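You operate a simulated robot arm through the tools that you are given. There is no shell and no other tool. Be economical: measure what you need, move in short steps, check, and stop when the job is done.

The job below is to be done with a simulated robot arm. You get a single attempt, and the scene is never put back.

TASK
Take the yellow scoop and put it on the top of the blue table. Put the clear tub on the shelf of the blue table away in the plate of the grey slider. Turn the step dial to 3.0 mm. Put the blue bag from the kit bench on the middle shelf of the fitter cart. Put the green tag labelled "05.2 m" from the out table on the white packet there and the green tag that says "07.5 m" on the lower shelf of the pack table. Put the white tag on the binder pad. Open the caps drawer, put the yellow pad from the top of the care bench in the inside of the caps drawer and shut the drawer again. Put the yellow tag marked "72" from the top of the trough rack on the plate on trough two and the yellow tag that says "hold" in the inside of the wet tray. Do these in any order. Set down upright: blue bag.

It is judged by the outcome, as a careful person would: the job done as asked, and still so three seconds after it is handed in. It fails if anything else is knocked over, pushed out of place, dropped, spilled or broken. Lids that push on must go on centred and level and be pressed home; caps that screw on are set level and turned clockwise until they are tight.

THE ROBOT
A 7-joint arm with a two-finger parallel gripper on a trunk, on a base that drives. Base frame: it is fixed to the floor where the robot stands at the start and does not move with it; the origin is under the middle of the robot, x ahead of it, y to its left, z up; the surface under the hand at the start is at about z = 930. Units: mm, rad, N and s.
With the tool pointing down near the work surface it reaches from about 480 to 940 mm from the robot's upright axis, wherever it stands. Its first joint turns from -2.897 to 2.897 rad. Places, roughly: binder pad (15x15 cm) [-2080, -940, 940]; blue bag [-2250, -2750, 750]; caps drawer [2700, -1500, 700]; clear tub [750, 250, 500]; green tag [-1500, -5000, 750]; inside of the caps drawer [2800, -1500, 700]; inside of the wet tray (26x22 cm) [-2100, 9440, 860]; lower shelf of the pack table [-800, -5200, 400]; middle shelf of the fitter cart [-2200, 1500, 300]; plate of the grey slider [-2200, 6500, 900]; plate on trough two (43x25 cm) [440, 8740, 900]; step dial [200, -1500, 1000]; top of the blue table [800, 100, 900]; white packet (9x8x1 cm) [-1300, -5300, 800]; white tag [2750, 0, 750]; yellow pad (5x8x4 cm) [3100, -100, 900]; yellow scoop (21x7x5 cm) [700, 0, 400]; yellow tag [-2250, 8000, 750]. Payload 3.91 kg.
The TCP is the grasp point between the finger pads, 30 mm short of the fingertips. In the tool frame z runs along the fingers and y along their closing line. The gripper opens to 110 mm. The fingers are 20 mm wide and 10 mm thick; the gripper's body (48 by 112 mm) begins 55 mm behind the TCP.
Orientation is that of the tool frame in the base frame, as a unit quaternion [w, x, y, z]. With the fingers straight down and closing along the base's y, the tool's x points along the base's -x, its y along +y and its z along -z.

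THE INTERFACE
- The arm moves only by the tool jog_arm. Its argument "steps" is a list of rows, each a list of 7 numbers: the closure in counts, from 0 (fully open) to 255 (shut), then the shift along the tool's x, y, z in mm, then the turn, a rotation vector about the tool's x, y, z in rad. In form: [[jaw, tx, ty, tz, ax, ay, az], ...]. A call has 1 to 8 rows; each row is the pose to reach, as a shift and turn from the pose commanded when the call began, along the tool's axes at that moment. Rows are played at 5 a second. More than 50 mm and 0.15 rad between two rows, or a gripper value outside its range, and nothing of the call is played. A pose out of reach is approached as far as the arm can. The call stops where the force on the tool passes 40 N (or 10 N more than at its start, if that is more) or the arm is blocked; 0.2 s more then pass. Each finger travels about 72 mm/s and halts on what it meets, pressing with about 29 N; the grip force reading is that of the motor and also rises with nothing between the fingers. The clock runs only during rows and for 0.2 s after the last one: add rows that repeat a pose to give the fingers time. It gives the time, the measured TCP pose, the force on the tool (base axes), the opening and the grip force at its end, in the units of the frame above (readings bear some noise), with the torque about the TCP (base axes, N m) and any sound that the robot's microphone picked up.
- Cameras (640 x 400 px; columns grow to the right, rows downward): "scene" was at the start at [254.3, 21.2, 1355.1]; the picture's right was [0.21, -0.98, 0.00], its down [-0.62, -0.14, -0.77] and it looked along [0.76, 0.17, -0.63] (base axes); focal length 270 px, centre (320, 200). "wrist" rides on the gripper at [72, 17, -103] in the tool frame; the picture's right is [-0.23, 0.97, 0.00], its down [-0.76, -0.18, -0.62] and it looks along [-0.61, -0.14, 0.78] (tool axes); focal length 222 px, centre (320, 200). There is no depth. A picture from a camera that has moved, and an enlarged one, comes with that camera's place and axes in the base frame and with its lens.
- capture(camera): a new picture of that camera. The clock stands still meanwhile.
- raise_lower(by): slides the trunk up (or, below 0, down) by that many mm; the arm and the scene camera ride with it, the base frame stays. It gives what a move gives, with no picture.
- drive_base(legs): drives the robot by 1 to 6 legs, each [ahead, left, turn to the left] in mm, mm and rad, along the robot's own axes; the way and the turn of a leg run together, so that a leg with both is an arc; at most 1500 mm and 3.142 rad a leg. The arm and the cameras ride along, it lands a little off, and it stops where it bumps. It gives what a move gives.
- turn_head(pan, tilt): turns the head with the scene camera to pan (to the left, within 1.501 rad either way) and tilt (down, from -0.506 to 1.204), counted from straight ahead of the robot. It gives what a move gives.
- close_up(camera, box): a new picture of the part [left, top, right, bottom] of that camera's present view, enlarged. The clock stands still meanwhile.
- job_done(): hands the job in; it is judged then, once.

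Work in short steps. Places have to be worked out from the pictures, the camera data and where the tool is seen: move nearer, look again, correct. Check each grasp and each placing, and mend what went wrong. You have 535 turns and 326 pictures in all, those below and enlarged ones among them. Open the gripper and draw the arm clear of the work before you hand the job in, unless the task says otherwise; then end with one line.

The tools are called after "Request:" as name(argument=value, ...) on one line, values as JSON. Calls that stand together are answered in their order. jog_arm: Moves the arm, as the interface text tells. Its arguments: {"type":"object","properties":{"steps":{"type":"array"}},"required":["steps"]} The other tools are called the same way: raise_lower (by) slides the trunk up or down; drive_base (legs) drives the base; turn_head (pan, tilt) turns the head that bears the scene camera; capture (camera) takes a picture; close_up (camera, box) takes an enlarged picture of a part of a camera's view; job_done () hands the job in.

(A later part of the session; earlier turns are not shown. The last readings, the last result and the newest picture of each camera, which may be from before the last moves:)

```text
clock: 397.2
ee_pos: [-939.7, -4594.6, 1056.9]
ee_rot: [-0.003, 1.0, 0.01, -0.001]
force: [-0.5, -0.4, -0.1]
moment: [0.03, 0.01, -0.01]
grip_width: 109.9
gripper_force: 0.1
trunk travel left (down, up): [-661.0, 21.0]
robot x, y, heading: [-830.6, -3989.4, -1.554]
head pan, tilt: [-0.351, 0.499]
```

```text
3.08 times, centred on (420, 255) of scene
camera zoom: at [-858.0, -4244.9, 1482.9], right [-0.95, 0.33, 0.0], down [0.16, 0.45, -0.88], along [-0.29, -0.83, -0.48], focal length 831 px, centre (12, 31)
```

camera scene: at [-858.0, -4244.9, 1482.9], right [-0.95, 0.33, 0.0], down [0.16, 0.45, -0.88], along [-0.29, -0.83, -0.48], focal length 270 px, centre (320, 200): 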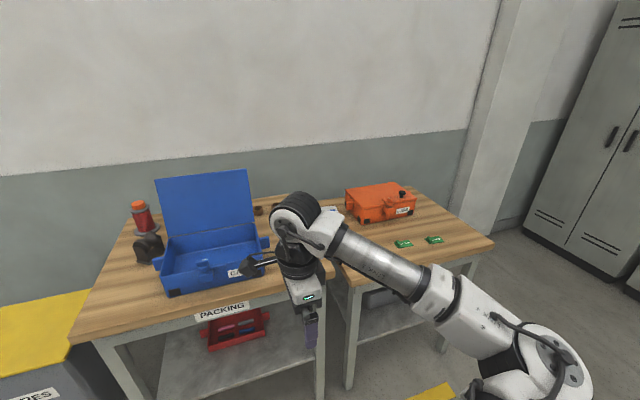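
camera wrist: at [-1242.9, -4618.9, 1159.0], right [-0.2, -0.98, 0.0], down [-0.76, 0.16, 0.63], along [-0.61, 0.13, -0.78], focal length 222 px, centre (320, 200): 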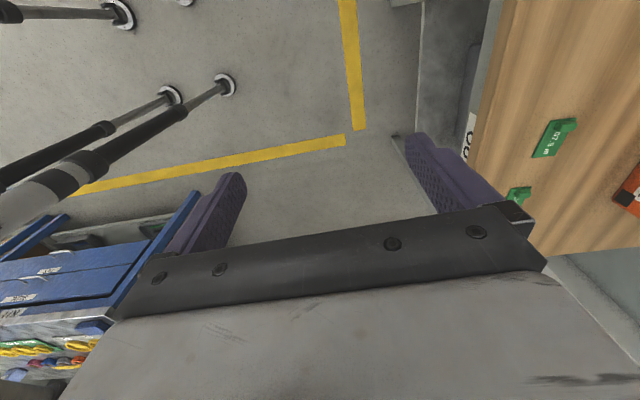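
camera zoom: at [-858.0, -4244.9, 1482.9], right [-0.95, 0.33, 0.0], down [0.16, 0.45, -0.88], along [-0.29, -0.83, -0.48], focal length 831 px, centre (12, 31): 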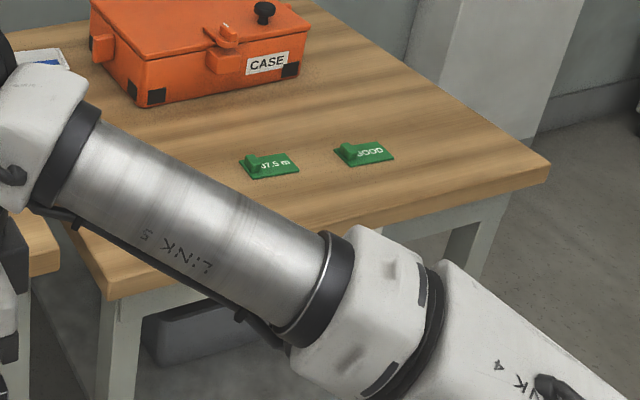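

Tags: "07.5 m" at ≈(−1465,−4978), "GOOD" at (−1596,−4950), the third (presumably 05.2) at ≈(−1300,−5066), white packet at (−1284,−5322). I yaw the tool −90° so that I can tilt it forward for extra reach.

Request:
jog_arm(steps=[[0, 0, 0, 0, 0, 0, -0.14], [0, 0, 0, 0, 0, 0, -0.28], [0, 0, 0, 0, 0, 0, -0.42], [0, 0, 0, 0, 0, 0, -0.56], [0, 0, 0, 0, 0, 0, -0.7], [0, 0, 0, 0, 0, 0, -0.84], [0, 0, 0, 0, 0, 0, -0.98], [0, 0, 0, 0, 0, 0, -1.12]])

Request:
jog_arm(steps=[[0, 0, 0, 0, 0, 0, -0.14], [0, 0, 0, 0, 0, 0, -0.28], [0, 0, 0, 0, 0, 0, -0.42], [0, 0, 0, 0, 0, 0, -0.45]])

Request:
jog_arm(steps=[[0, 0, 0, 0, 0, -0.12, 0], [0, 0, 0, 0, 0, -0.24, 0], [0, 0, 0, 0, 0, -0.36, 0], [0, 0, 0, 0, 0, -0.5, 0]])

Request:
drive_base(legs=[[100, -330, 0]])

Request:
capture(camera="wrist")

```text
clock: 399.0
ee_pos: [-939.8, -4595.0, 1057.0]
ee_rot: [-0.003, 0.841, 0.541, 0.001]
force: [-0.1, 0.8, 0.5]
moment: [0.03, 0.0, 0.0]
grip_width: 110.0
gripper_force: 0.1
trunk travel left (down, up): [-661.0, 21.0]
robot x, y, heading: [-826.5, -3986.7, -1.552]
head pan, tilt: [-0.351, 0.499]
```

```text
clock: 400.0
ee_pos: [-939.3, -4593.5, 1056.9]
ee_rot: [-0.002, 0.7, 0.714, 0.001]
force: [-0.4, 0.3, 0.5]
moment: [0.03, -0.04, 0.03]
grip_width: 110.2
gripper_force: 0.0
trunk travel left (down, up): [-661.0, 21.0]
robot x, y, heading: [-830.8, -3990.4, -1.552]
head pan, tilt: [-0.351, 0.499]
```

```text
clock: 401.0
ee_pos: [-940.2, -4595.2, 1057.8]
ee_rot: [0.176, 0.679, 0.692, -0.174]
force: [-0.5, 0.1, 0.2]
moment: [0.01, -0.02, 0.02]
grip_width: 109.8
gripper_force: 0.0
trunk travel left (down, up): [-661.0, 21.0]
robot x, y, heading: [-832.4, -3992.9, -1.554]
head pan, tilt: [-0.351, 0.499]
```

```text
clock: 404.1
ee_pos: [-1264.4, -4697.8, 1056.6]
ee_rot: [0.175, 0.679, 0.692, -0.173]
force: [0.0, -0.2, -0.1]
moment: [-0.01, 0.01, -0.01]
grip_width: 110.1
gripper_force: 0.0
trunk travel left (down, up): [-661.0, 21.0]
robot x, y, heading: [-1155.8, -4095.5, -1.553]
head pan, tilt: [-0.351, 0.499]
```

```text
176 pictures are left
camera wrist: at [-1250.2, -4585.3, 1112.3], right [0.98, -0.18, 0.11], down [-0.17, -0.38, 0.91], along [-0.13, -0.91, -0.4], focal length 222 px, centre (320, 200)
```

wrist: 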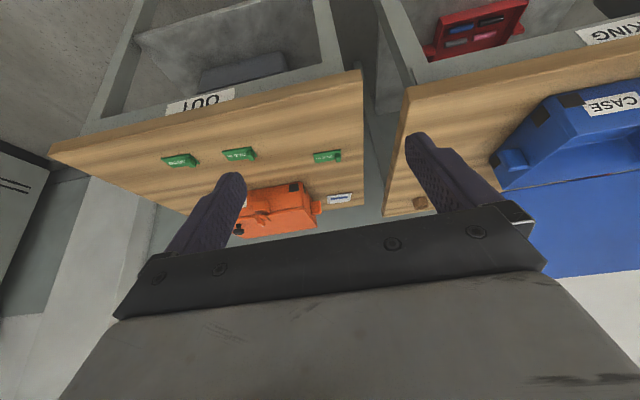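

All three tags and the packet are visible. I zoom to confirm the labels.

Request:
close_up(camera="wrist", box=[150, 130, 370, 230])

Request:
drive_base(legs=[[220, 0, 0]])

Request:
capture(camera="wrist")

```text
2.91 times, centred on (260, 180) of wrist
camera zoom: at [-1250.2, -4585.3, 1112.3], right [0.98, -0.18, 0.11], down [-0.17, -0.38, 0.91], along [-0.13, -0.91, -0.4], focal length 646 px, centre (494, 258)
```

zoom: 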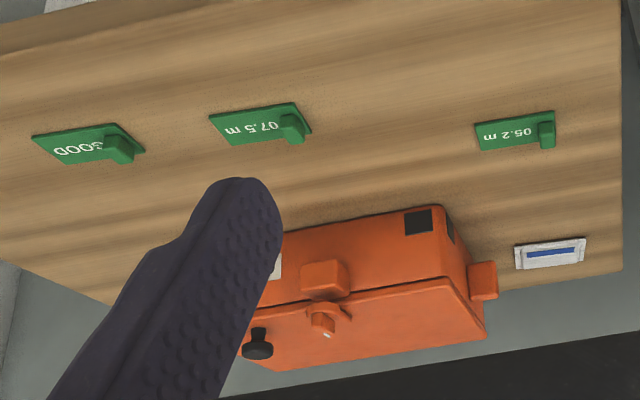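

```text
clock: 405.8
ee_pos: [-1261.2, -4919.8, 1057.0]
ee_rot: [0.174, 0.68, 0.691, -0.172]
force: [-0.3, -0.2, -0.1]
moment: [0.0, -0.03, 0.01]
grip_width: 109.9
gripper_force: 0.0
trunk travel left (down, up): [-661.0, 21.0]
robot x, y, heading: [-1149.9, -4315.0, -1.559]
head pan, tilt: [-0.351, 0.499]
```

```text
174 pictures are left
camera wrist: at [-1247.4, -4808.1, 1111.9], right [0.98, -0.18, 0.11], down [-0.17, -0.38, 0.91], along [-0.13, -0.91, -0.4], focal length 222 px, centre (320, 200)
```

wrist: 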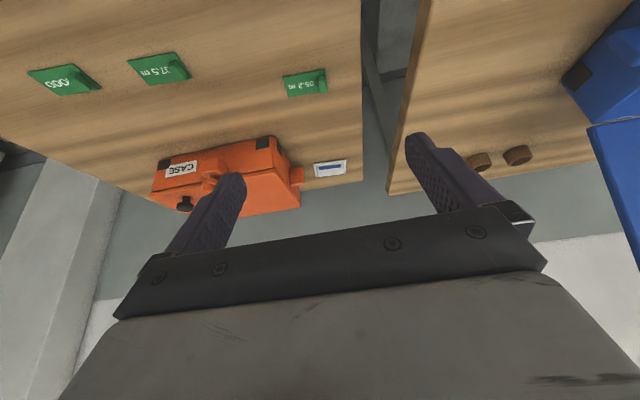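

Labels confirmed: 05.2 is nearest the packet. Triangulation gives knob top ≈(−1258,−5069,784) and packet ≈(−1287,−5363,777). I lower the trunk 150 mm and advance a little.

Request:
raise_lower(by=-150)

Request:
drive_base(legs=[[85, 0, 0]])

Request:
capture(camera="wrist")

```text
clock: 407.6
ee_pos: [-1262.5, -4920.3, 906.5]
ee_rot: [0.174, 0.68, 0.691, -0.173]
force: [0.1, 0.3, 1.1]
moment: [0.03, -0.02, -0.01]
grip_width: 109.8
gripper_force: 0.0
trunk travel left (down, up): [-511.0, 171.0]
robot x, y, heading: [-1150.7, -4317.7, -1.553]
head pan, tilt: [-0.351, 0.499]
```

```text
clock: 408.7
ee_pos: [-1262.3, -5005.6, 905.3]
ee_rot: [0.174, 0.68, 0.691, -0.173]
force: [-0.7, -0.1, -0.4]
moment: [-0.01, 0.01, 0.04]
grip_width: 109.9
gripper_force: 0.1
trunk travel left (down, up): [-511.0, 171.0]
robot x, y, heading: [-1149.4, -4399.0, -1.557]
head pan, tilt: [-0.351, 0.499]
```

```text
173 pictures are left
camera wrist: at [-1246.5, -4892.5, 962.0], right [0.98, -0.19, 0.11], down [-0.17, -0.38, 0.91], along [-0.13, -0.91, -0.4], focal length 222 px, centre (320, 200)
```

wrist: 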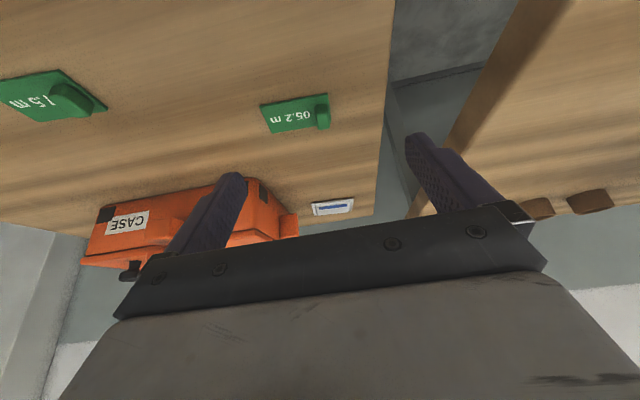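

I move to a pre-grasp point about 60 mm short of the knob along the tool axis and look again.

Request:
jog_arm(steps=[[60, 4, 2, 18, 0, 0, 0], [116, 8, 4, 36, 0, 0, 0], [116, 8, 4, 36, 0, 0, 0]])

Request:
capture(camera="wrist")

Request:
turn_head(pan=-0.1, tilt=0.6)

Request:
capture(camera="scene")

```text
clock: 409.5
ee_pos: [-1258.3, -5015.1, 870.6]
ee_rot: [0.175, 0.68, 0.691, -0.172]
force: [0.6, 0.4, -0.3]
moment: [-0.02, 0.0, -0.03]
grip_width: 60.1
gripper_force: 0.0
trunk travel left (down, up): [-511.0, 171.0]
robot x, y, heading: [-1153.1, -4401.0, -1.559]
head pan, tilt: [-0.351, 0.499]
```

```text
172 pictures are left
camera wrist: at [-1242.4, -4901.8, 926.2], right [0.98, -0.19, 0.11], down [-0.17, -0.38, 0.91], along [-0.13, -0.91, -0.4], focal length 222 px, centre (320, 200)
```

wrist: 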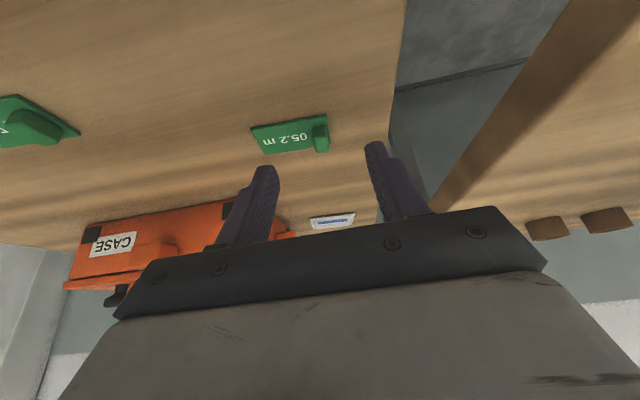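

```text
clock: 410.2
ee_pos: [-1258.4, -5013.7, 871.7]
ee_rot: [0.174, 0.68, 0.691, -0.173]
force: [-0.3, -0.3, -0.6]
moment: [-0.01, -0.01, -0.02]
grip_width: 59.8
gripper_force: 0.1
trunk travel left (down, up): [-511.0, 171.0]
robot x, y, heading: [-1149.7, -4404.4, -1.558]
head pan, tilt: [-0.099, 0.6]
```

```text
171 pictures are left
camera scene: at [-1156.1, -4657.7, 1323.9], right [-1.0, 0.09, 0.0], down [0.05, 0.56, -0.83], along [-0.07, -0.82, -0.56], focal length 270 px, centre (320, 200)
```

scene: 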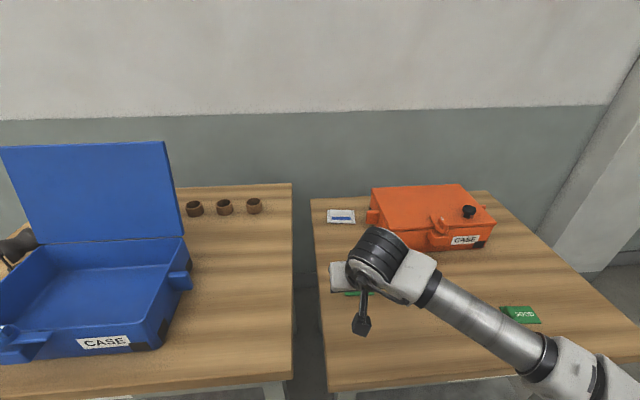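

The knob lies on the tool axis about 73 mm ahead. I advance 54 mm and close.

Request:
jog_arm(steps=[[116, 0, 0, 20, 0, 0, 0], [116, 0, 0, 40, 0, 0, 0], [116, 0, 0, 54, 0, 0, 0], [170, 0, 0, 54, 0, 0, 0], [220, 0, 0, 54, 0, 0, 0], [255, 0, 0, 54, 0, 0, 0], [255, 0, 0, 54, 0, 0, 0]])

Request:
capture(camera="wrist")

```text
clock: 411.8
ee_pos: [-1257.1, -5040.0, 823.5]
ee_rot: [0.174, 0.68, 0.691, -0.172]
force: [-0.3, 0.6, 0.7]
moment: [0.01, 0.02, 0.02]
grip_width: 0.0
gripper_force: 29.2
trunk travel left (down, up): [-511.0, 171.0]
robot x, y, heading: [-1146.1, -4400.4, -1.557]
head pan, tilt: [-0.099, 0.6]
```

```text
170 pictures are left
camera wrist: at [-1242.0, -4927.9, 878.7], right [0.98, -0.19, 0.11], down [-0.17, -0.38, 0.91], along [-0.13, -0.91, -0.4], focal length 222 px, centre (320, 200)
```

wrist: 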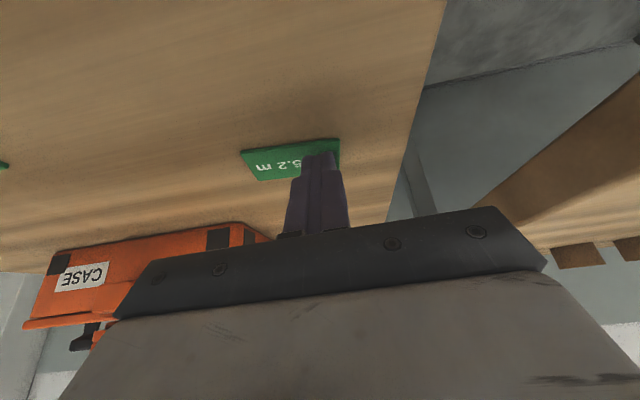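

Closed on nothing: the tag is still lower. I reopen and look.

Request:
jog_arm(steps=[[160, 0, 0, 0, 0, 0, 0], [116, 0, 0, 0, 0, 0, 0], [116, 0, 0, 0, 0, 0, 0]])

Request:
capture(camera="wrist")

```text
clock: 412.6
ee_pos: [-1257.2, -5041.3, 823.1]
ee_rot: [0.174, 0.68, 0.691, -0.173]
force: [0.6, -0.3, 0.1]
moment: [0.0, -0.02, 0.01]
grip_width: 60.1
gripper_force: 0.0
trunk travel left (down, up): [-511.0, 171.0]
robot x, y, heading: [-1150.6, -4402.1, -1.56]
head pan, tilt: [-0.099, 0.6]
```

```text
169 pictures are left
camera wrist: at [-1242.0, -4927.9, 878.7], right [0.98, -0.19, 0.11], down [-0.17, -0.38, 0.91], along [-0.13, -0.91, -0.4], focal length 222 px, centre (320, 200)
```

wrist: 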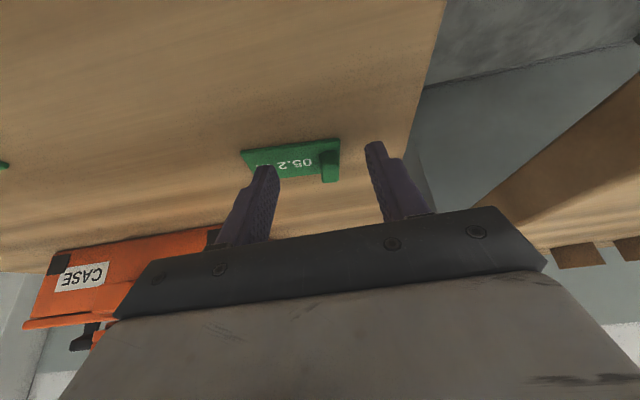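

From the tag's apparent size the knob is at ≈(−1253,−5079,782). I move there along a corrected line and close.

Request:
jog_arm(steps=[[116, -13, 4, 0, 0, 0, 0], [116, -13, 4, 12, 0, 0, 0], [116, -13, 4, 24, 0, 0, 0], [116, -13, 4, 30, 0, 0, 0]])

Request:
capture(camera="wrist")

```text
clock: 413.6
ee_pos: [-1255.1, -5066.0, 813.3]
ee_rot: [0.178, 0.678, 0.69, -0.181]
force: [1.0, 4.1, 24.9]
moment: [-0.05, 0.71, -0.11]
grip_width: 59.3
gripper_force: 0.1
trunk travel left (down, up): [-511.0, 171.0]
robot x, y, heading: [-1149.8, -4402.6, -1.555]
head pan, tilt: [-0.099, 0.6]
stopped in row 4: the force on the tool passed its limit at 47 N (the readings are from after the stop); the commanded pose is now the measured one
```

```text
168 pictures are left
camera wrist: at [-1238.6, -4951.8, 866.9], right [0.98, -0.18, 0.1], down [-0.16, -0.36, 0.92], along [-0.13, -0.91, -0.38], focal length 222 px, centre (320, 200)
```

wrist: 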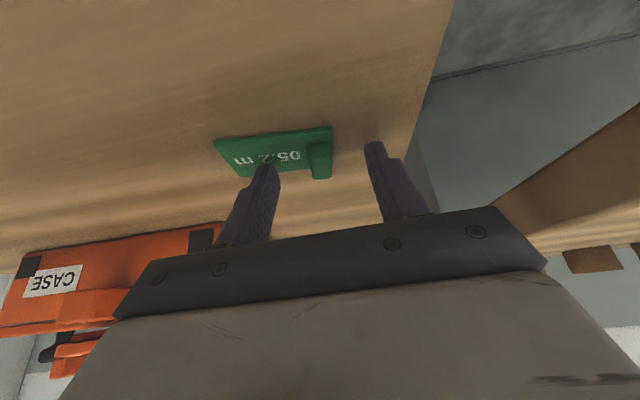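

The left fingertip touched the tag plate; the knob is right between the tips. I rise 3 mm and close.

Request:
jog_arm(steps=[[116, 1, 0, -3, 0, 0, 0], [170, 1, 0, -3, 0, 0, 0], [220, 1, 0, -3, 0, 0, 0], [255, 1, 0, -3, 0, 0, 0], [255, 1, 0, -3, 0, 0, 0]])

Request:
capture(camera="wrist")

```text
clock: 414.8
ee_pos: [-1251.3, -5061.7, 813.0]
ee_rot: [0.177, 0.678, 0.692, -0.177]
force: [7.2, 1.2, 26.7]
moment: [-0.25, -0.06, -0.17]
grip_width: 12.7
gripper_force: 28.7
trunk travel left (down, up): [-511.0, 171.0]
robot x, y, heading: [-1152.3, -4402.4, -1.557]
head pan, tilt: [-0.099, 0.6]
```

```text
167 pictures are left
camera wrist: at [-1237.0, -4948.6, 868.1], right [0.98, -0.18, 0.11], down [-0.17, -0.37, 0.92], along [-0.13, -0.91, -0.39], focal length 222 px, centre (320, 200)
```

wrist: 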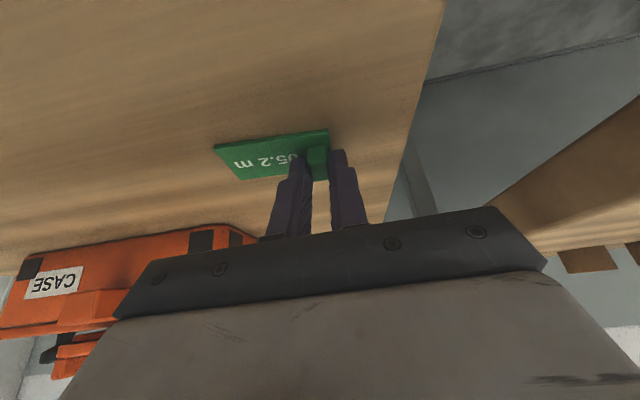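

Gripped the knob (12.7 mm). I lift 60 mm and check.

Request:
jog_arm(steps=[[255, -10, 0, -18, 0, 0, 0], [255, -19, 0, -35, 0, 0, 0], [255, -29, 0, -53, 0, 0, 0]])

Request:
capture(camera="wrist")

```text
clock: 415.6
ee_pos: [-1254.7, -5062.5, 872.8]
ee_rot: [0.176, 0.679, 0.69, -0.177]
force: [0.9, -0.8, 0.0]
moment: [-0.02, 0.0, -0.02]
grip_width: 12.2
gripper_force: 28.9
trunk travel left (down, up): [-511.0, 171.0]
robot x, y, heading: [-1150.7, -4399.3, -1.557]
head pan, tilt: [-0.099, 0.6]
```

```text
166 pictures are left
camera wrist: at [-1238.1, -4949.5, 927.1], right [0.98, -0.18, 0.1], down [-0.17, -0.37, 0.91], along [-0.13, -0.91, -0.39], focal length 222 px, centre (320, 200)
```

wrist: 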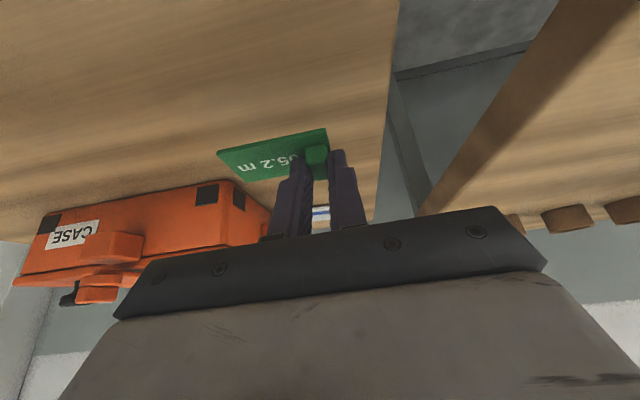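

Held. Packet centre is ≈(−1284,−5334), so TCP should go to about (−1257,−5321). I move forward at height.

Request:
jog_arm(steps=[[255, -38, -1, 20, 0, 0, 0], [255, -76, -2, 41, 0, 0, 0], [255, -114, -2, 61, 0, 0, 0], [255, -152, -2, 82, 0, 0, 0], [255, -190, -2, 103, 0, 0, 0], [255, -222, -2, 120, 0, 0, 0]])

Request:
capture(camera="wrist")

Request:
close_up(camera="scene", box=[290, 170, 450, 290])

```text
clock: 417.0
ee_pos: [-1253.0, -5315.9, 872.9]
ee_rot: [0.175, 0.679, 0.691, -0.176]
force: [0.0, 0.1, -0.9]
moment: [0.02, 0.01, 0.02]
grip_width: 12.2
gripper_force: 29.1
trunk travel left (down, up): [-511.0, 171.0]
robot x, y, heading: [-1149.6, -4401.6, -1.558]
head pan, tilt: [-0.099, 0.6]
```

```text
165 pictures are left
camera wrist: at [-1237.0, -5203.2, 926.8], right [0.98, -0.18, 0.1], down [-0.17, -0.37, 0.91], along [-0.13, -0.91, -0.39], focal length 222 px, centre (320, 200)
```

wrist: 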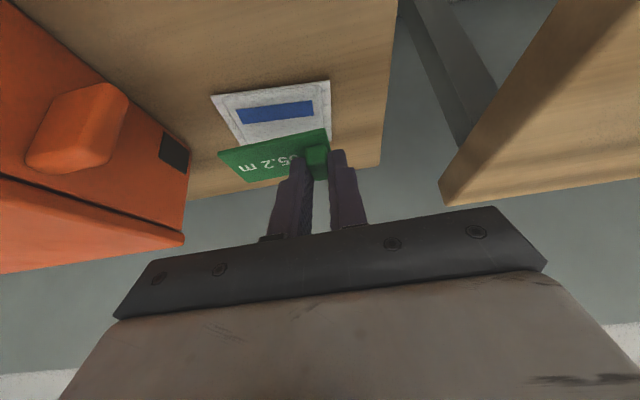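

```text
3.33 times, centred on (370, 230) of scene
camera zoom: at [-1156.0, -4657.7, 1323.8], right [-1.0, 0.09, 0.0], down [0.05, 0.56, -0.82], along [-0.07, -0.82, -0.57], focal length 900 px, centre (153, 100)
```

zoom: 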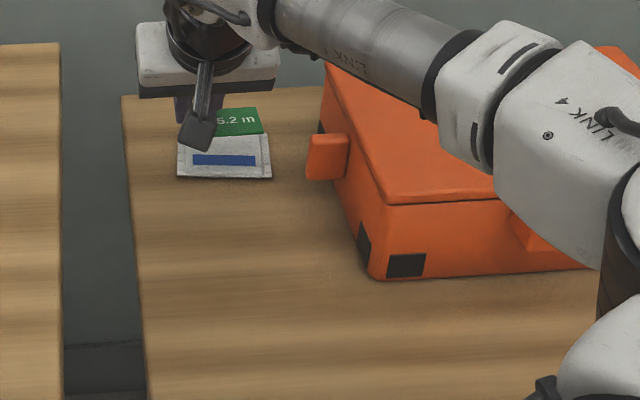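

I correct 9 mm further and lower toward the packet.

Request:
jog_arm(steps=[[255, -8, 2, 4, 0, 0, 0], [255, 2, 2, 22, 0, 0, 0], [255, 9, 2, 36, 0, 0, 0], [255, 13, 2, 43, 0, 0, 0]])

Request:
capture(camera="wrist")

Request:
close_up(camera="scene", box=[290, 170, 450, 290])

```text
clock: 418.0
ee_pos: [-1249.1, -5324.2, 827.6]
ee_rot: [0.175, 0.679, 0.691, -0.177]
force: [0.3, 0.7, 0.7]
moment: [0.02, 0.03, -0.02]
grip_width: 12.5
gripper_force: 28.7
trunk travel left (down, up): [-511.0, 171.0]
robot x, y, heading: [-1151.0, -4402.7, -1.555]
head pan, tilt: [-0.099, 0.6]
```

```text
163 pictures are left
camera wrist: at [-1234.2, -5211.6, 883.9], right [0.98, -0.18, 0.1], down [-0.17, -0.37, 0.91], along [-0.13, -0.91, -0.39], focal length 222 px, centre (320, 200)
```

wrist: 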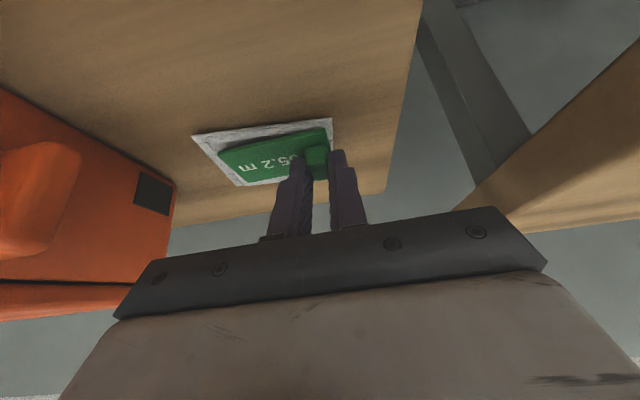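

```text
3.33 times, centred on (370, 230) of scene
camera zoom: at [-1156.1, -4657.4, 1323.8], right [-1.0, 0.09, 0.0], down [0.05, 0.56, -0.83], along [-0.07, -0.82, -0.56], focal length 900 px, centre (153, 100)
```

zoom: 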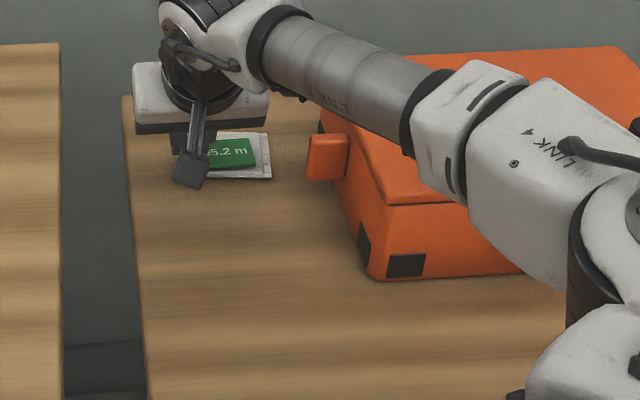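

Well aligned over the packet; I shift 4 mm to −x and lower to contact.

Request:
jog_arm(steps=[[255, 0, -4, 0, 0, 0, 0], [255, 2, -4, 4, 0, 0, 0], [255, 3, -4, 6, 0, 0, 0]])

Request:
jog_arm(steps=[[255, 1, 0, 2, 0, 0, 0], [255, 2, 0, 4, 0, 0, 0]])

```text
clock: 418.8
ee_pos: [-1253.9, -5324.2, 823.5]
ee_rot: [0.175, 0.679, 0.69, -0.178]
force: [-0.9, 0.1, 3.9]
moment: [-0.1, 0.06, 0.03]
grip_width: 12.4
gripper_force: 29.1
trunk travel left (down, up): [-511.0, 171.0]
robot x, y, heading: [-1148.0, -4400.2, -1.557]
head pan, tilt: [-0.099, 0.6]
```

```text
clock: 419.4
ee_pos: [-1252.8, -5325.4, 823.5]
ee_rot: [0.178, 0.678, 0.69, -0.18]
force: [-0.5, -0.9, 22.9]
moment: [-0.23, 0.08, 0.01]
grip_width: 12.1
gripper_force: 29.2
trunk travel left (down, up): [-511.0, 171.0]
robot x, y, heading: [-1149.9, -4401.3, -1.553]
head pan, tilt: [-0.099, 0.6]
```

Contact. I open slowly and retreat along the tool axis.

Request:
jog_arm(steps=[[235, -1, 0, -2, 0, 0, 0], [200, -2, 0, -4, 0, 0, 0], [150, -2, 0, -4, 0, 0, 0], [150, -2, 0, -25, 0, 0, 0], [150, -10, 0, -60, 0, 0, 0], [150, -20, 0, -100, 0, 0, 0]])

Request:
capture(camera="wrist")

```text
clock: 420.8
ee_pos: [-1254.0, -5293.7, 916.7]
ee_rot: [0.175, 0.678, 0.691, -0.177]
force: [-0.6, 1.0, -0.2]
moment: [0.0, 0.0, -0.03]
grip_width: 45.2
gripper_force: 0.1
trunk travel left (down, up): [-511.0, 171.0]
robot x, y, heading: [-1151.0, -4401.9, -1.553]
head pan, tilt: [-0.099, 0.6]
```

```text
161 pictures are left
camera wrist: at [-1237.8, -5180.4, 971.7], right [0.98, -0.18, 0.1], down [-0.17, -0.37, 0.91], along [-0.13, -0.91, -0.39], focal length 222 px, centre (320, 200)
```

wrist: 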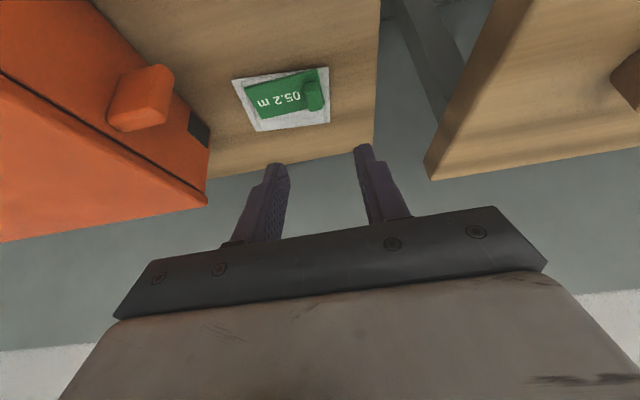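

The 05.2 tag lies flat on the packet. I retract and shift toward the 07.5 tag at ≈(−1458,−4984).

Request:
jog_arm(steps=[[116, 38, 0, -20, 0, 0, 0], [116, 76, 0, -41, 0, 0, 0], [116, 114, 0, -61, 0, 0, 0], [116, 152, 0, -82, 0, 0, 0], [116, 190, 0, -103, 0, 0, 0], [116, 228, 0, -123, 0, 0, 0], [116, 266, 0, -144, 0, 0, 0], [116, 300, 0, -162, 0, 0, 0]])

Request:
drive_base(legs=[[0, -205, 0]])

Request:
capture(camera="wrist")

```text
clock: 422.6
ee_pos: [-1266.1, -4965.1, 917.8]
ee_rot: [0.174, 0.68, 0.69, -0.177]
force: [0.0, 0.0, -0.3]
moment: [0.03, -0.03, -0.03]
grip_width: 60.1
gripper_force: 0.0
out of reach, approached as far as the arm can: row 8
trunk travel left (down, up): [-511.0, 171.0]
robot x, y, heading: [-1153.9, -4401.3, -1.556]
head pan, tilt: [-0.099, 0.6]
```

```text
clock: 424.8
ee_pos: [-1469.3, -4970.4, 916.9]
ee_rot: [0.176, 0.678, 0.692, -0.175]
force: [0.2, 0.5, 0.5]
moment: [0.0, -0.06, 0.0]
grip_width: 60.1
gripper_force: 0.0
trunk travel left (down, up): [-511.0, 171.0]
robot x, y, heading: [-1358.2, -4402.7, -1.561]
head pan, tilt: [-0.099, 0.6]
```

```text
160 pictures are left
camera wrist: at [-1454.7, -4856.3, 972.8], right [0.98, -0.18, 0.1], down [-0.17, -0.37, 0.91], along [-0.13, -0.91, -0.39], focal length 222 px, centre (320, 200)
```

wrist: 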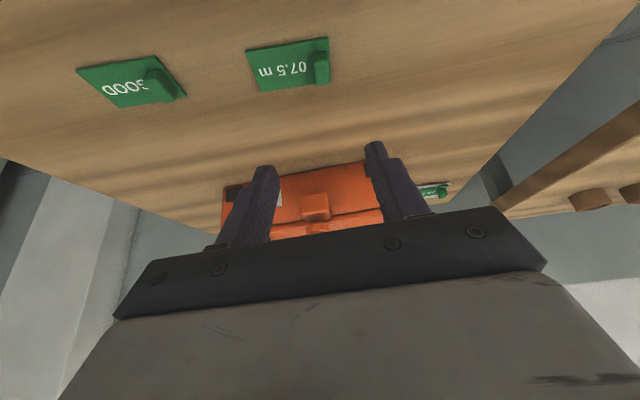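

Knob at ≈(−1459,−4990). I descend to ~35 mm above grasp height and check.

Request:
jog_arm(steps=[[116, 5, 6, 20, 0, 0, 0], [116, 14, 10, 40, 0, 0, 0], [116, 24, 12, 63, 0, 0, 0]])

Request:
capture(camera="wrist")

```text
clock: 425.6
ee_pos: [-1462.8, -4990.7, 852.8]
ee_rot: [0.174, 0.679, 0.692, -0.175]
force: [-0.4, -0.1, 0.1]
moment: [-0.02, 0.04, -0.01]
grip_width: 60.3
gripper_force: 0.1
out of reach, approached as far as the arm can: row 1, 2, 3
trunk travel left (down, up): [-511.0, 171.0]
robot x, y, heading: [-1359.8, -4409.4, -1.555]
head pan, tilt: [-0.099, 0.6]
```

```text
159 pictures are left
camera wrist: at [-1447.7, -4878.4, 908.1], right [0.98, -0.18, 0.1], down [-0.17, -0.37, 0.91], along [-0.13, -0.91, -0.4], focal length 222 px, centre (320, 200)
```

wrist: 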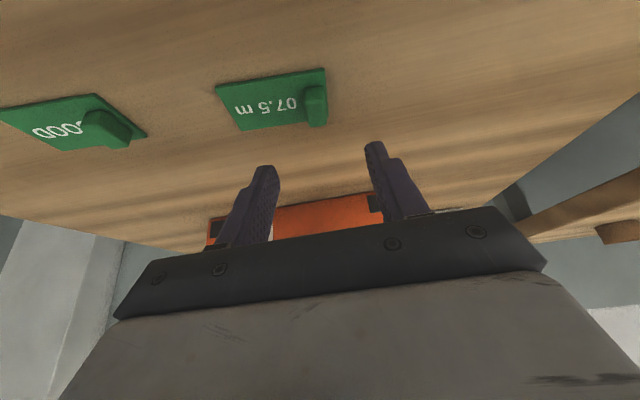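

The arm is at its inner limit; I back the base 80 mm and extend instead.

Request:
drive_base(legs=[[-80, 0, 0]])

Request:
jog_arm(steps=[[116, -25, 3, 12, 0, 0, 0], [116, -45, 6, 30, 0, 0, 0], [116, -45, 6, 45, 0, 0, 0]])

Request:
capture(camera="wrist")

```text
clock: 426.7
ee_pos: [-1463.1, -4909.8, 853.2]
ee_rot: [0.175, 0.678, 0.692, -0.175]
force: [-0.1, 0.6, -0.9]
moment: [0.03, -0.02, -0.03]
grip_width: 60.0
gripper_force: 0.1
trunk travel left (down, up): [-511.0, 171.0]
robot x, y, heading: [-1357.5, -4322.6, -1.556]
head pan, tilt: [-0.099, 0.6]
```

```text
clock: 427.5
ee_pos: [-1456.8, -4972.1, 835.1]
ee_rot: [0.174, 0.679, 0.692, -0.174]
force: [-0.1, 0.3, 0.2]
moment: [0.01, 0.01, 0.0]
grip_width: 59.9
gripper_force: 0.0
trunk travel left (down, up): [-511.0, 171.0]
robot x, y, heading: [-1362.2, -4325.6, -1.557]
head pan, tilt: [-0.099, 0.6]
```

```text
158 pictures are left
camera wrist: at [-1441.7, -4858.6, 890.1], right [0.98, -0.18, 0.1], down [-0.17, -0.37, 0.91], along [-0.13, -0.91, -0.4], focal length 222 px, centre (320, 200)
```

wrist: 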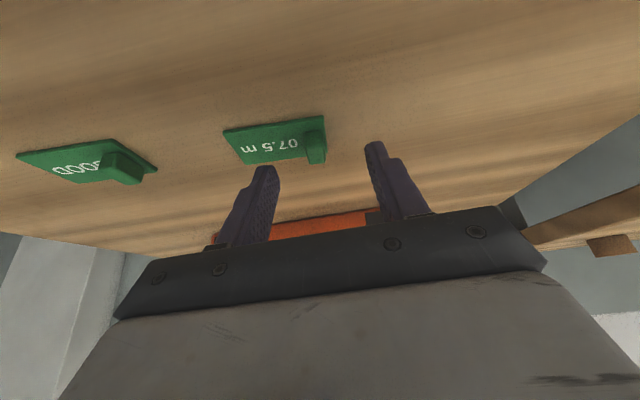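

On axis. Advance 19 mm, then close.

Request:
jog_arm(steps=[[116, -2, -2, 10, 0, 0, 0], [116, -4, -2, 20, 0, 0, 0], [170, -4, -2, 20, 0, 0, 0], [220, -4, -2, 20, 0, 0, 0], [255, -4, -2, 20, 0, 0, 0], [255, -4, -2, 20, 0, 0, 0]])

Request:
capture(camera="wrist")

```text
clock: 428.9
ee_pos: [-1458.1, -4985.2, 820.2]
ee_rot: [0.174, 0.678, 0.692, -0.175]
force: [0.0, 0.2, -0.6]
moment: [-0.02, 0.02, -0.04]
grip_width: 12.4
gripper_force: 29.1
trunk travel left (down, up): [-511.0, 171.0]
robot x, y, heading: [-1356.4, -4324.4, -1.553]
head pan, tilt: [-0.099, 0.6]
```

```text
157 pictures are left
camera wrist: at [-1443.0, -4871.4, 874.9], right [0.98, -0.18, 0.1], down [-0.17, -0.37, 0.91], along [-0.13, -0.91, -0.4], focal length 222 px, centre (320, 200)
```

wrist: 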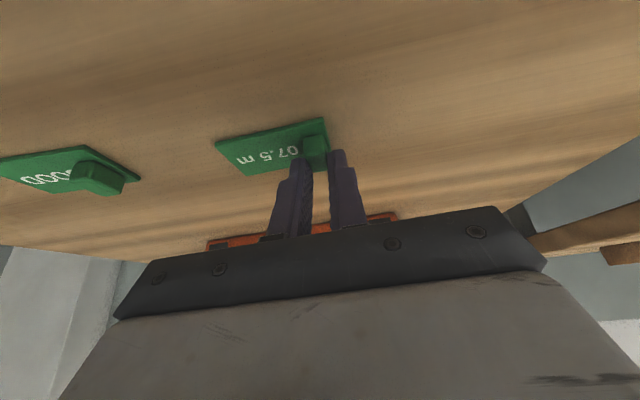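

07.5 gripped. I lift, back away, and look at the pack table's lower shelf.

Request:
jog_arm(steps=[[255, -19, 0, -35, 0, 0, 0], [255, -38, 0, -70, 0, 0, 0]])

Request:
drive_base(legs=[[-350, 0, 0], [0, 600, 0]])

Request:
raise_lower(by=-300)

Request:
turn_head(pan=0.0, tilt=0.35)

Request:
capture(camera="scene")

Request:
capture(camera="wrist")

```text
clock: 429.5
ee_pos: [-1457.5, -4983.1, 901.0]
ee_rot: [0.176, 0.677, 0.693, -0.173]
force: [0.1, -0.3, 0.5]
moment: [-0.01, 0.0, -0.02]
grip_width: 12.0
gripper_force: 28.7
trunk travel left (down, up): [-511.0, 171.0]
robot x, y, heading: [-1356.7, -4325.4, -1.555]
head pan, tilt: [-0.099, 0.6]
```

```text
clock: 436.5
ee_pos: [-861.9, -4621.2, 901.6]
ee_rot: [0.175, 0.677, 0.694, -0.174]
force: [0.1, 0.4, -1.0]
moment: [0.01, 0.04, 0.02]
grip_width: 12.6
gripper_force: 29.2
trunk travel left (down, up): [-511.0, 171.0]
robot x, y, heading: [-760.9, -3964.0, -1.549]
head pan, tilt: [-0.099, 0.6]
```

```text
clock: 439.5
ee_pos: [-860.7, -4621.7, 600.3]
ee_rot: [0.175, 0.677, 0.694, -0.174]
force: [-0.1, 0.1, 0.9]
moment: [-0.03, -0.01, -0.01]
grip_width: 12.4
gripper_force: 29.0
trunk travel left (down, up): [-211.0, 471.0]
robot x, y, heading: [-763.3, -3961.4, -1.549]
head pan, tilt: [-0.099, 0.6]
```

```text
clock: 440.2
ee_pos: [-860.5, -4622.1, 600.4]
ee_rot: [0.175, 0.677, 0.694, -0.173]
force: [-0.5, 0.2, 0.3]
moment: [-0.02, 0.01, -0.01]
grip_width: 12.5
gripper_force: 28.7
trunk travel left (down, up): [-211.0, 471.0]
robot x, y, heading: [-766.9, -3959.6, -1.555]
head pan, tilt: [0.0, 0.351]
```

```text
156 pictures are left
camera scene: at [-757.5, -4221.1, 1046.5], right [-1.0, -0.02, 0.0], down [-0.01, 0.34, -0.94], along [0.02, -0.94, -0.34], focal length 270 px, centre (320, 200)
```

scene: 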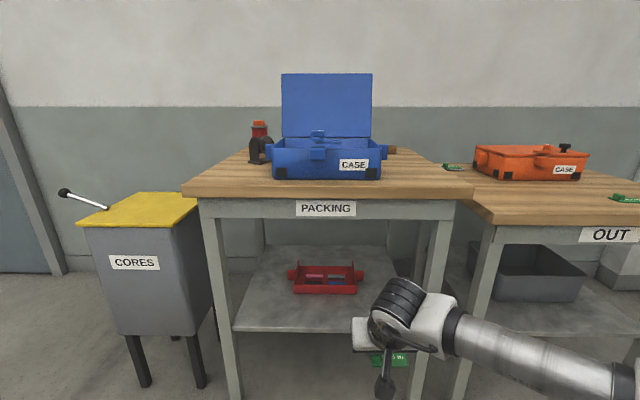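

```text
155 pictures are left
camera wrist: at [-847.0, -4508.5, 655.8], right [0.98, -0.18, 0.1], down [-0.16, -0.37, 0.91], along [-0.12, -0.91, -0.4], focal length 222 px, centre (320, 200)
```

wrist: 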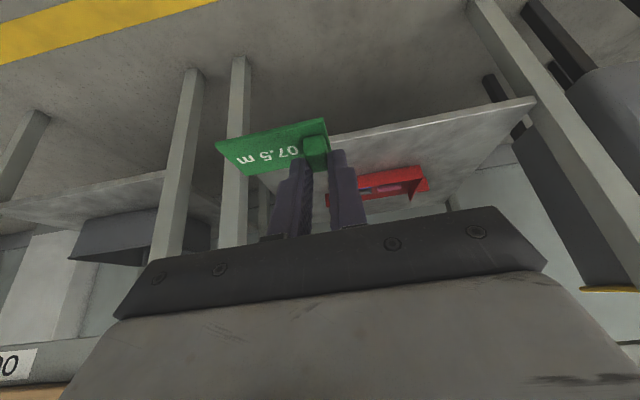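

Shelf: z≈363, front edge y≈−4882, red box front at y≈−5067. I lower the trunk further and will drive in to set the tag in front of the red box.

Request:
raise_lower(by=-130)

Request:
drive_base(legs=[[325, 100, 0]])

Request:
capture(camera="wrist")

Request:
capture(camera="scene")

```text
clock: 441.8
ee_pos: [-861.8, -4621.1, 470.7]
ee_rot: [0.175, 0.677, 0.694, -0.174]
force: [1.2, 0.3, -0.1]
moment: [0.01, 0.02, 0.01]
grip_width: 12.1
gripper_force: 29.2
trunk travel left (down, up): [-81.0, 601.0]
robot x, y, heading: [-764.2, -3961.8, -1.554]
head pan, tilt: [0.0, 0.351]
```

```text
clock: 444.0
ee_pos: [-759.4, -4941.9, 470.5]
ee_rot: [0.174, 0.678, 0.692, -0.174]
force: [-1.1, 0.6, -0.4]
moment: [-0.01, 0.01, -0.02]
grip_width: 12.3
gripper_force: 29.1
trunk travel left (down, up): [-81.0, 601.0]
robot x, y, heading: [-657.9, -4283.0, -1.552]
head pan, tilt: [0.0, 0.351]
```

```text
154 pictures are left
camera wrist: at [-744.6, -4829.3, 525.8], right [0.98, -0.18, 0.1], down [-0.17, -0.37, 0.91], along [-0.13, -0.91, -0.4], focal length 222 px, centre (320, 200)
```

wrist: 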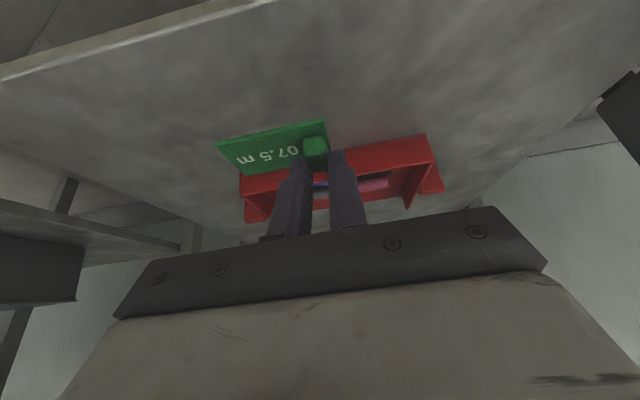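

```text
153 pictures are left
camera scene: at [-653.8, -4542.3, 916.6], right [-1.0, -0.02, 0.0], down [-0.01, 0.34, -0.94], along [0.02, -0.94, -0.34], focal length 270 px, centre (320, 200)
```

scene: 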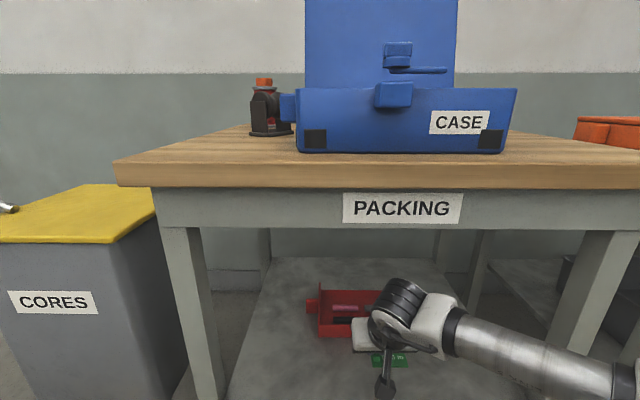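

Over the free strip of shelf in front of the red box. I lower in steps.

Request:
jog_arm(steps=[[255, 10, 0, 18, 0, 0, 0], [255, 19, 0, 35, 0, 0, 0], [255, 25, 0, 46, 0, 0, 0]])

Request:
capture(camera="wrist")

```text
clock: 444.8
ee_pos: [-759.1, -4943.7, 419.1]
ee_rot: [0.174, 0.678, 0.692, -0.175]
force: [0.7, 0.1, 0.3]
moment: [-0.01, 0.03, 0.02]
grip_width: 12.3
gripper_force: 29.4
trunk travel left (down, up): [-81.0, 601.0]
robot x, y, heading: [-658.6, -4280.9, -1.549]
head pan, tilt: [0.0, 0.351]
```

```text
152 pictures are left
camera wrist: at [-744.7, -4830.2, 473.1], right [0.98, -0.18, 0.1], down [-0.17, -0.37, 0.91], along [-0.13, -0.91, -0.4], focal length 222 px, centre (320, 200)
```

wrist: 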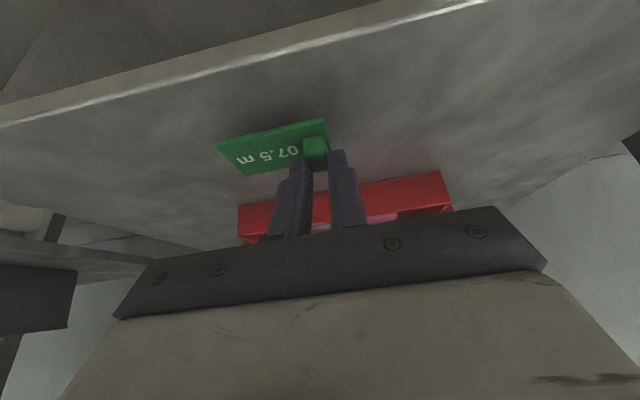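

I go 30 mm further in, then lower until contact.

Request:
jog_arm(steps=[[255, -26, 0, 14, 0, 0, 0], [255, -23, 0, 20, 0, 0, 0], [255, -21, 0, 23, 0, 0, 0]])

Request:
jog_arm(steps=[[255, 2, 0, 4, 0, 0, 0], [255, 3, 0, 6, 0, 0, 0]])

Request:
jog_arm(steps=[[255, 2, 0, 4, 0, 0, 0], [255, 3, 0, 6, 0, 0, 0]])

```text
clock: 445.6
ee_pos: [-757.1, -4973.2, 407.2]
ee_rot: [0.174, 0.678, 0.693, -0.174]
force: [-0.3, -0.6, 0.4]
moment: [0.0, 0.01, -0.02]
grip_width: 12.3
gripper_force: 28.9
trunk travel left (down, up): [-81.0, 601.0]
robot x, y, heading: [-661.1, -4279.2, -1.556]
head pan, tilt: [0.0, 0.351]
```

```text
clock: 446.2
ee_pos: [-759.2, -4972.2, 401.6]
ee_rot: [0.175, 0.678, 0.692, -0.175]
force: [0.2, 0.4, -0.8]
moment: [0.02, 0.04, -0.04]
grip_width: 12.3
gripper_force: 29.0
trunk travel left (down, up): [-81.0, 601.0]
robot x, y, heading: [-658.0, -4284.1, -1.548]
head pan, tilt: [0.0, 0.351]
```

```text
clock: 446.8
ee_pos: [-758.4, -4971.9, 398.1]
ee_rot: [0.177, 0.677, 0.693, -0.176]
force: [-1.4, 1.1, 22.4]
moment: [-0.15, 0.03, -0.04]
grip_width: 12.2
gripper_force: 29.2
trunk travel left (down, up): [-81.0, 601.0]
robot x, y, heading: [-657.6, -4284.6, -1.554]
head pan, tilt: [0.0, 0.351]
```

Contact at 398. I release and withdraw along the tool axis.

Request:
jog_arm(steps=[[235, -1, 0, -2, 0, 0, 0], [200, -2, 0, -4, 0, 0, 0], [150, -2, 0, -4, 0, 0, 0], [150, -2, 0, -25, 0, 0, 0], [150, -5, 0, -60, 0, 0, 0], [150, -10, 0, -90, 0, 0, 0]])

Request:
capture(camera="wrist")

```text
clock: 448.2
ee_pos: [-759.6, -4935.4, 477.9]
ee_rot: [0.177, 0.678, 0.693, -0.171]
force: [-0.7, -0.1, 0.1]
moment: [-0.03, -0.02, 0.01]
grip_width: 45.2
gripper_force: 0.1
trunk travel left (down, up): [-81.0, 601.0]
robot x, y, heading: [-657.8, -4282.1, -1.555]
head pan, tilt: [0.0, 0.351]
```

```text
151 pictures are left
camera wrist: at [-745.5, -4822.8, 533.3], right [0.98, -0.18, 0.11], down [-0.17, -0.38, 0.91], along [-0.12, -0.91, -0.4], focal length 222 px, centre (320, 200)
```

wrist: 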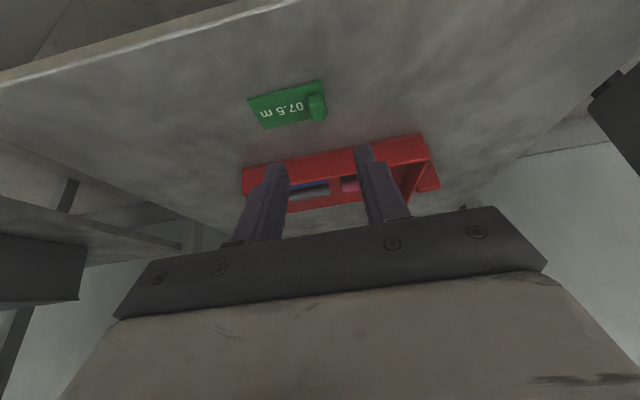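

07.5 is on the lower shelf. I back out, raise the trunk, and look east for the route.

Request:
drive_base(legs=[[-300, 0, 0]])

Request:
raise_lower(by=400)

Request:
raise_lower(by=180)

Request:
drive_base(legs=[[0, 0, 1.55]])

Request:
turn_head(pan=0.2, tilt=0.3)

Request:
capture(camera="scene")

```text
clock: 450.3
ee_pos: [-763.5, -4630.8, 477.9]
ee_rot: [0.177, 0.677, 0.693, -0.172]
force: [0.2, 0.5, 0.9]
moment: [0.01, -0.02, -0.01]
grip_width: 45.4
gripper_force: 0.0
trunk travel left (down, up): [-81.0, 601.0]
robot x, y, heading: [-667.9, -3977.5, -1.551]
head pan, tilt: [0.0, 0.351]
```

```text
clock: 454.1
ee_pos: [-763.3, -4629.8, 878.1]
ee_rot: [0.178, 0.676, 0.694, -0.171]
force: [0.1, -0.2, -0.4]
moment: [0.01, 0.0, -0.03]
grip_width: 45.3
gripper_force: 0.0
trunk travel left (down, up): [-481.0, 201.0]
robot x, y, heading: [-666.0, -3975.8, -1.544]
head pan, tilt: [0.0, 0.351]
```

```text
clock: 456.1
ee_pos: [-763.4, -4630.4, 1058.2]
ee_rot: [0.177, 0.677, 0.693, -0.172]
force: [0.0, 0.0, 0.0]
moment: [-0.02, -0.01, -0.01]
grip_width: 45.2
gripper_force: 0.1
trunk travel left (down, up): [-661.0, 21.0]
robot x, y, heading: [-661.3, -3976.3, -1.552]
head pan, tilt: [0.0, 0.351]
```

```text
clock: 460.4
ee_pos: [-14.5, -4090.5, 1058.4]
ee_rot: [0.247, 0.001, 0.969, 0.001]
force: [-0.3, 0.4, 0.6]
moment: [0.03, 0.01, -0.04]
grip_width: 45.4
gripper_force: 0.0
trunk travel left (down, up): [-661.0, 21.0]
robot x, y, heading: [-665.9, -3977.8, -0.001]
head pan, tilt: [0.0, 0.351]
```

```text
clock: 461.1
ee_pos: [-14.0, -4090.3, 1057.2]
ee_rot: [0.247, 0.001, 0.969, 0.001]
force: [0.5, 0.5, -0.2]
moment: [0.03, -0.01, -0.02]
grip_width: 45.2
gripper_force: 0.0
trunk travel left (down, up): [-661.0, 21.0]
robot x, y, heading: [-663.0, -3977.7, -0.001]
head pan, tilt: [0.201, 0.3]
```

```text
150 pictures are left
camera scene: at [-402.8, -3955.3, 1501.3], right [0.2, -0.98, 0.0], down [-0.29, -0.06, -0.96], along [0.94, 0.19, -0.3], focal length 270 px, centre (320, 200)
```

scene: 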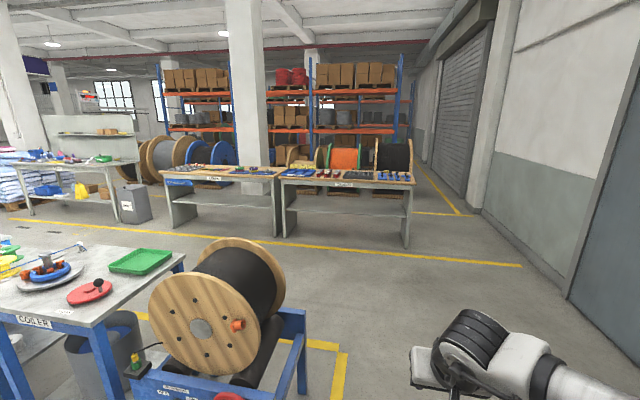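

Route is clear to the east along y≈−4330, then north along x≈1850 in front of the CAPS bench. I drive it.

Request:
drive_base(legs=[[0, -350, 0], [1400, 0, 0], [1100, 0, 0], [0, 0, 1.57], [1400, 0, 0], [1300, 0, 0]])

Request:
turn_head(pan=-0.8, tilt=0.35)

Request:
capture(camera="scene")

```text
clock: 493.0
ee_pos: [1917.9, -1004.2, 1059.1]
ee_rot: [-0.171, 0.695, -0.675, -0.178]
force: [0.0, 0.8, 0.6]
moment: [0.01, -0.03, 0.0]
grip_width: 45.1
gripper_force: 0.1
trunk travel left (down, up): [-661.0, 21.0]
robot x, y, heading: [1822.5, -1657.7, 1.593]
head pan, tilt: [0.201, 0.3]
```

```text
clock: 494.2
ee_pos: [1917.8, -1005.1, 1059.2]
ee_rot: [-0.171, 0.695, -0.675, -0.178]
force: [0.1, 0.4, -0.4]
moment: [-0.01, 0.01, -0.02]
grip_width: 45.6
gripper_force: 0.1
trunk travel left (down, up): [-661.0, 21.0]
robot x, y, heading: [1821.9, -1659.2, 1.602]
head pan, tilt: [-0.799, 0.351]
```

```text
149 pictures are left
camera scene: at [1883.9, -1419.3, 1496.6], right [0.72, -0.7, 0.0], down [-0.24, -0.25, -0.94], along [0.65, 0.67, -0.34], focal length 270 px, centre (320, 200)
```

scene: 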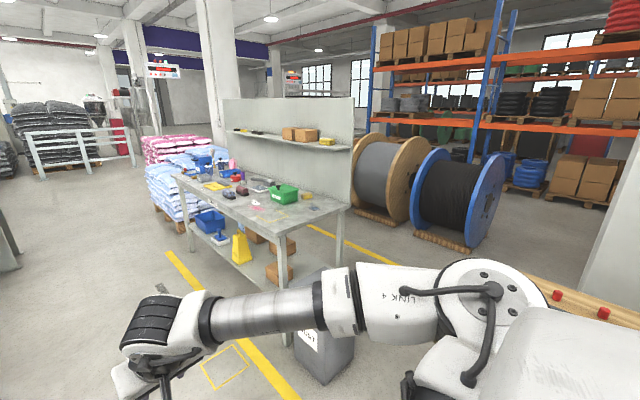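

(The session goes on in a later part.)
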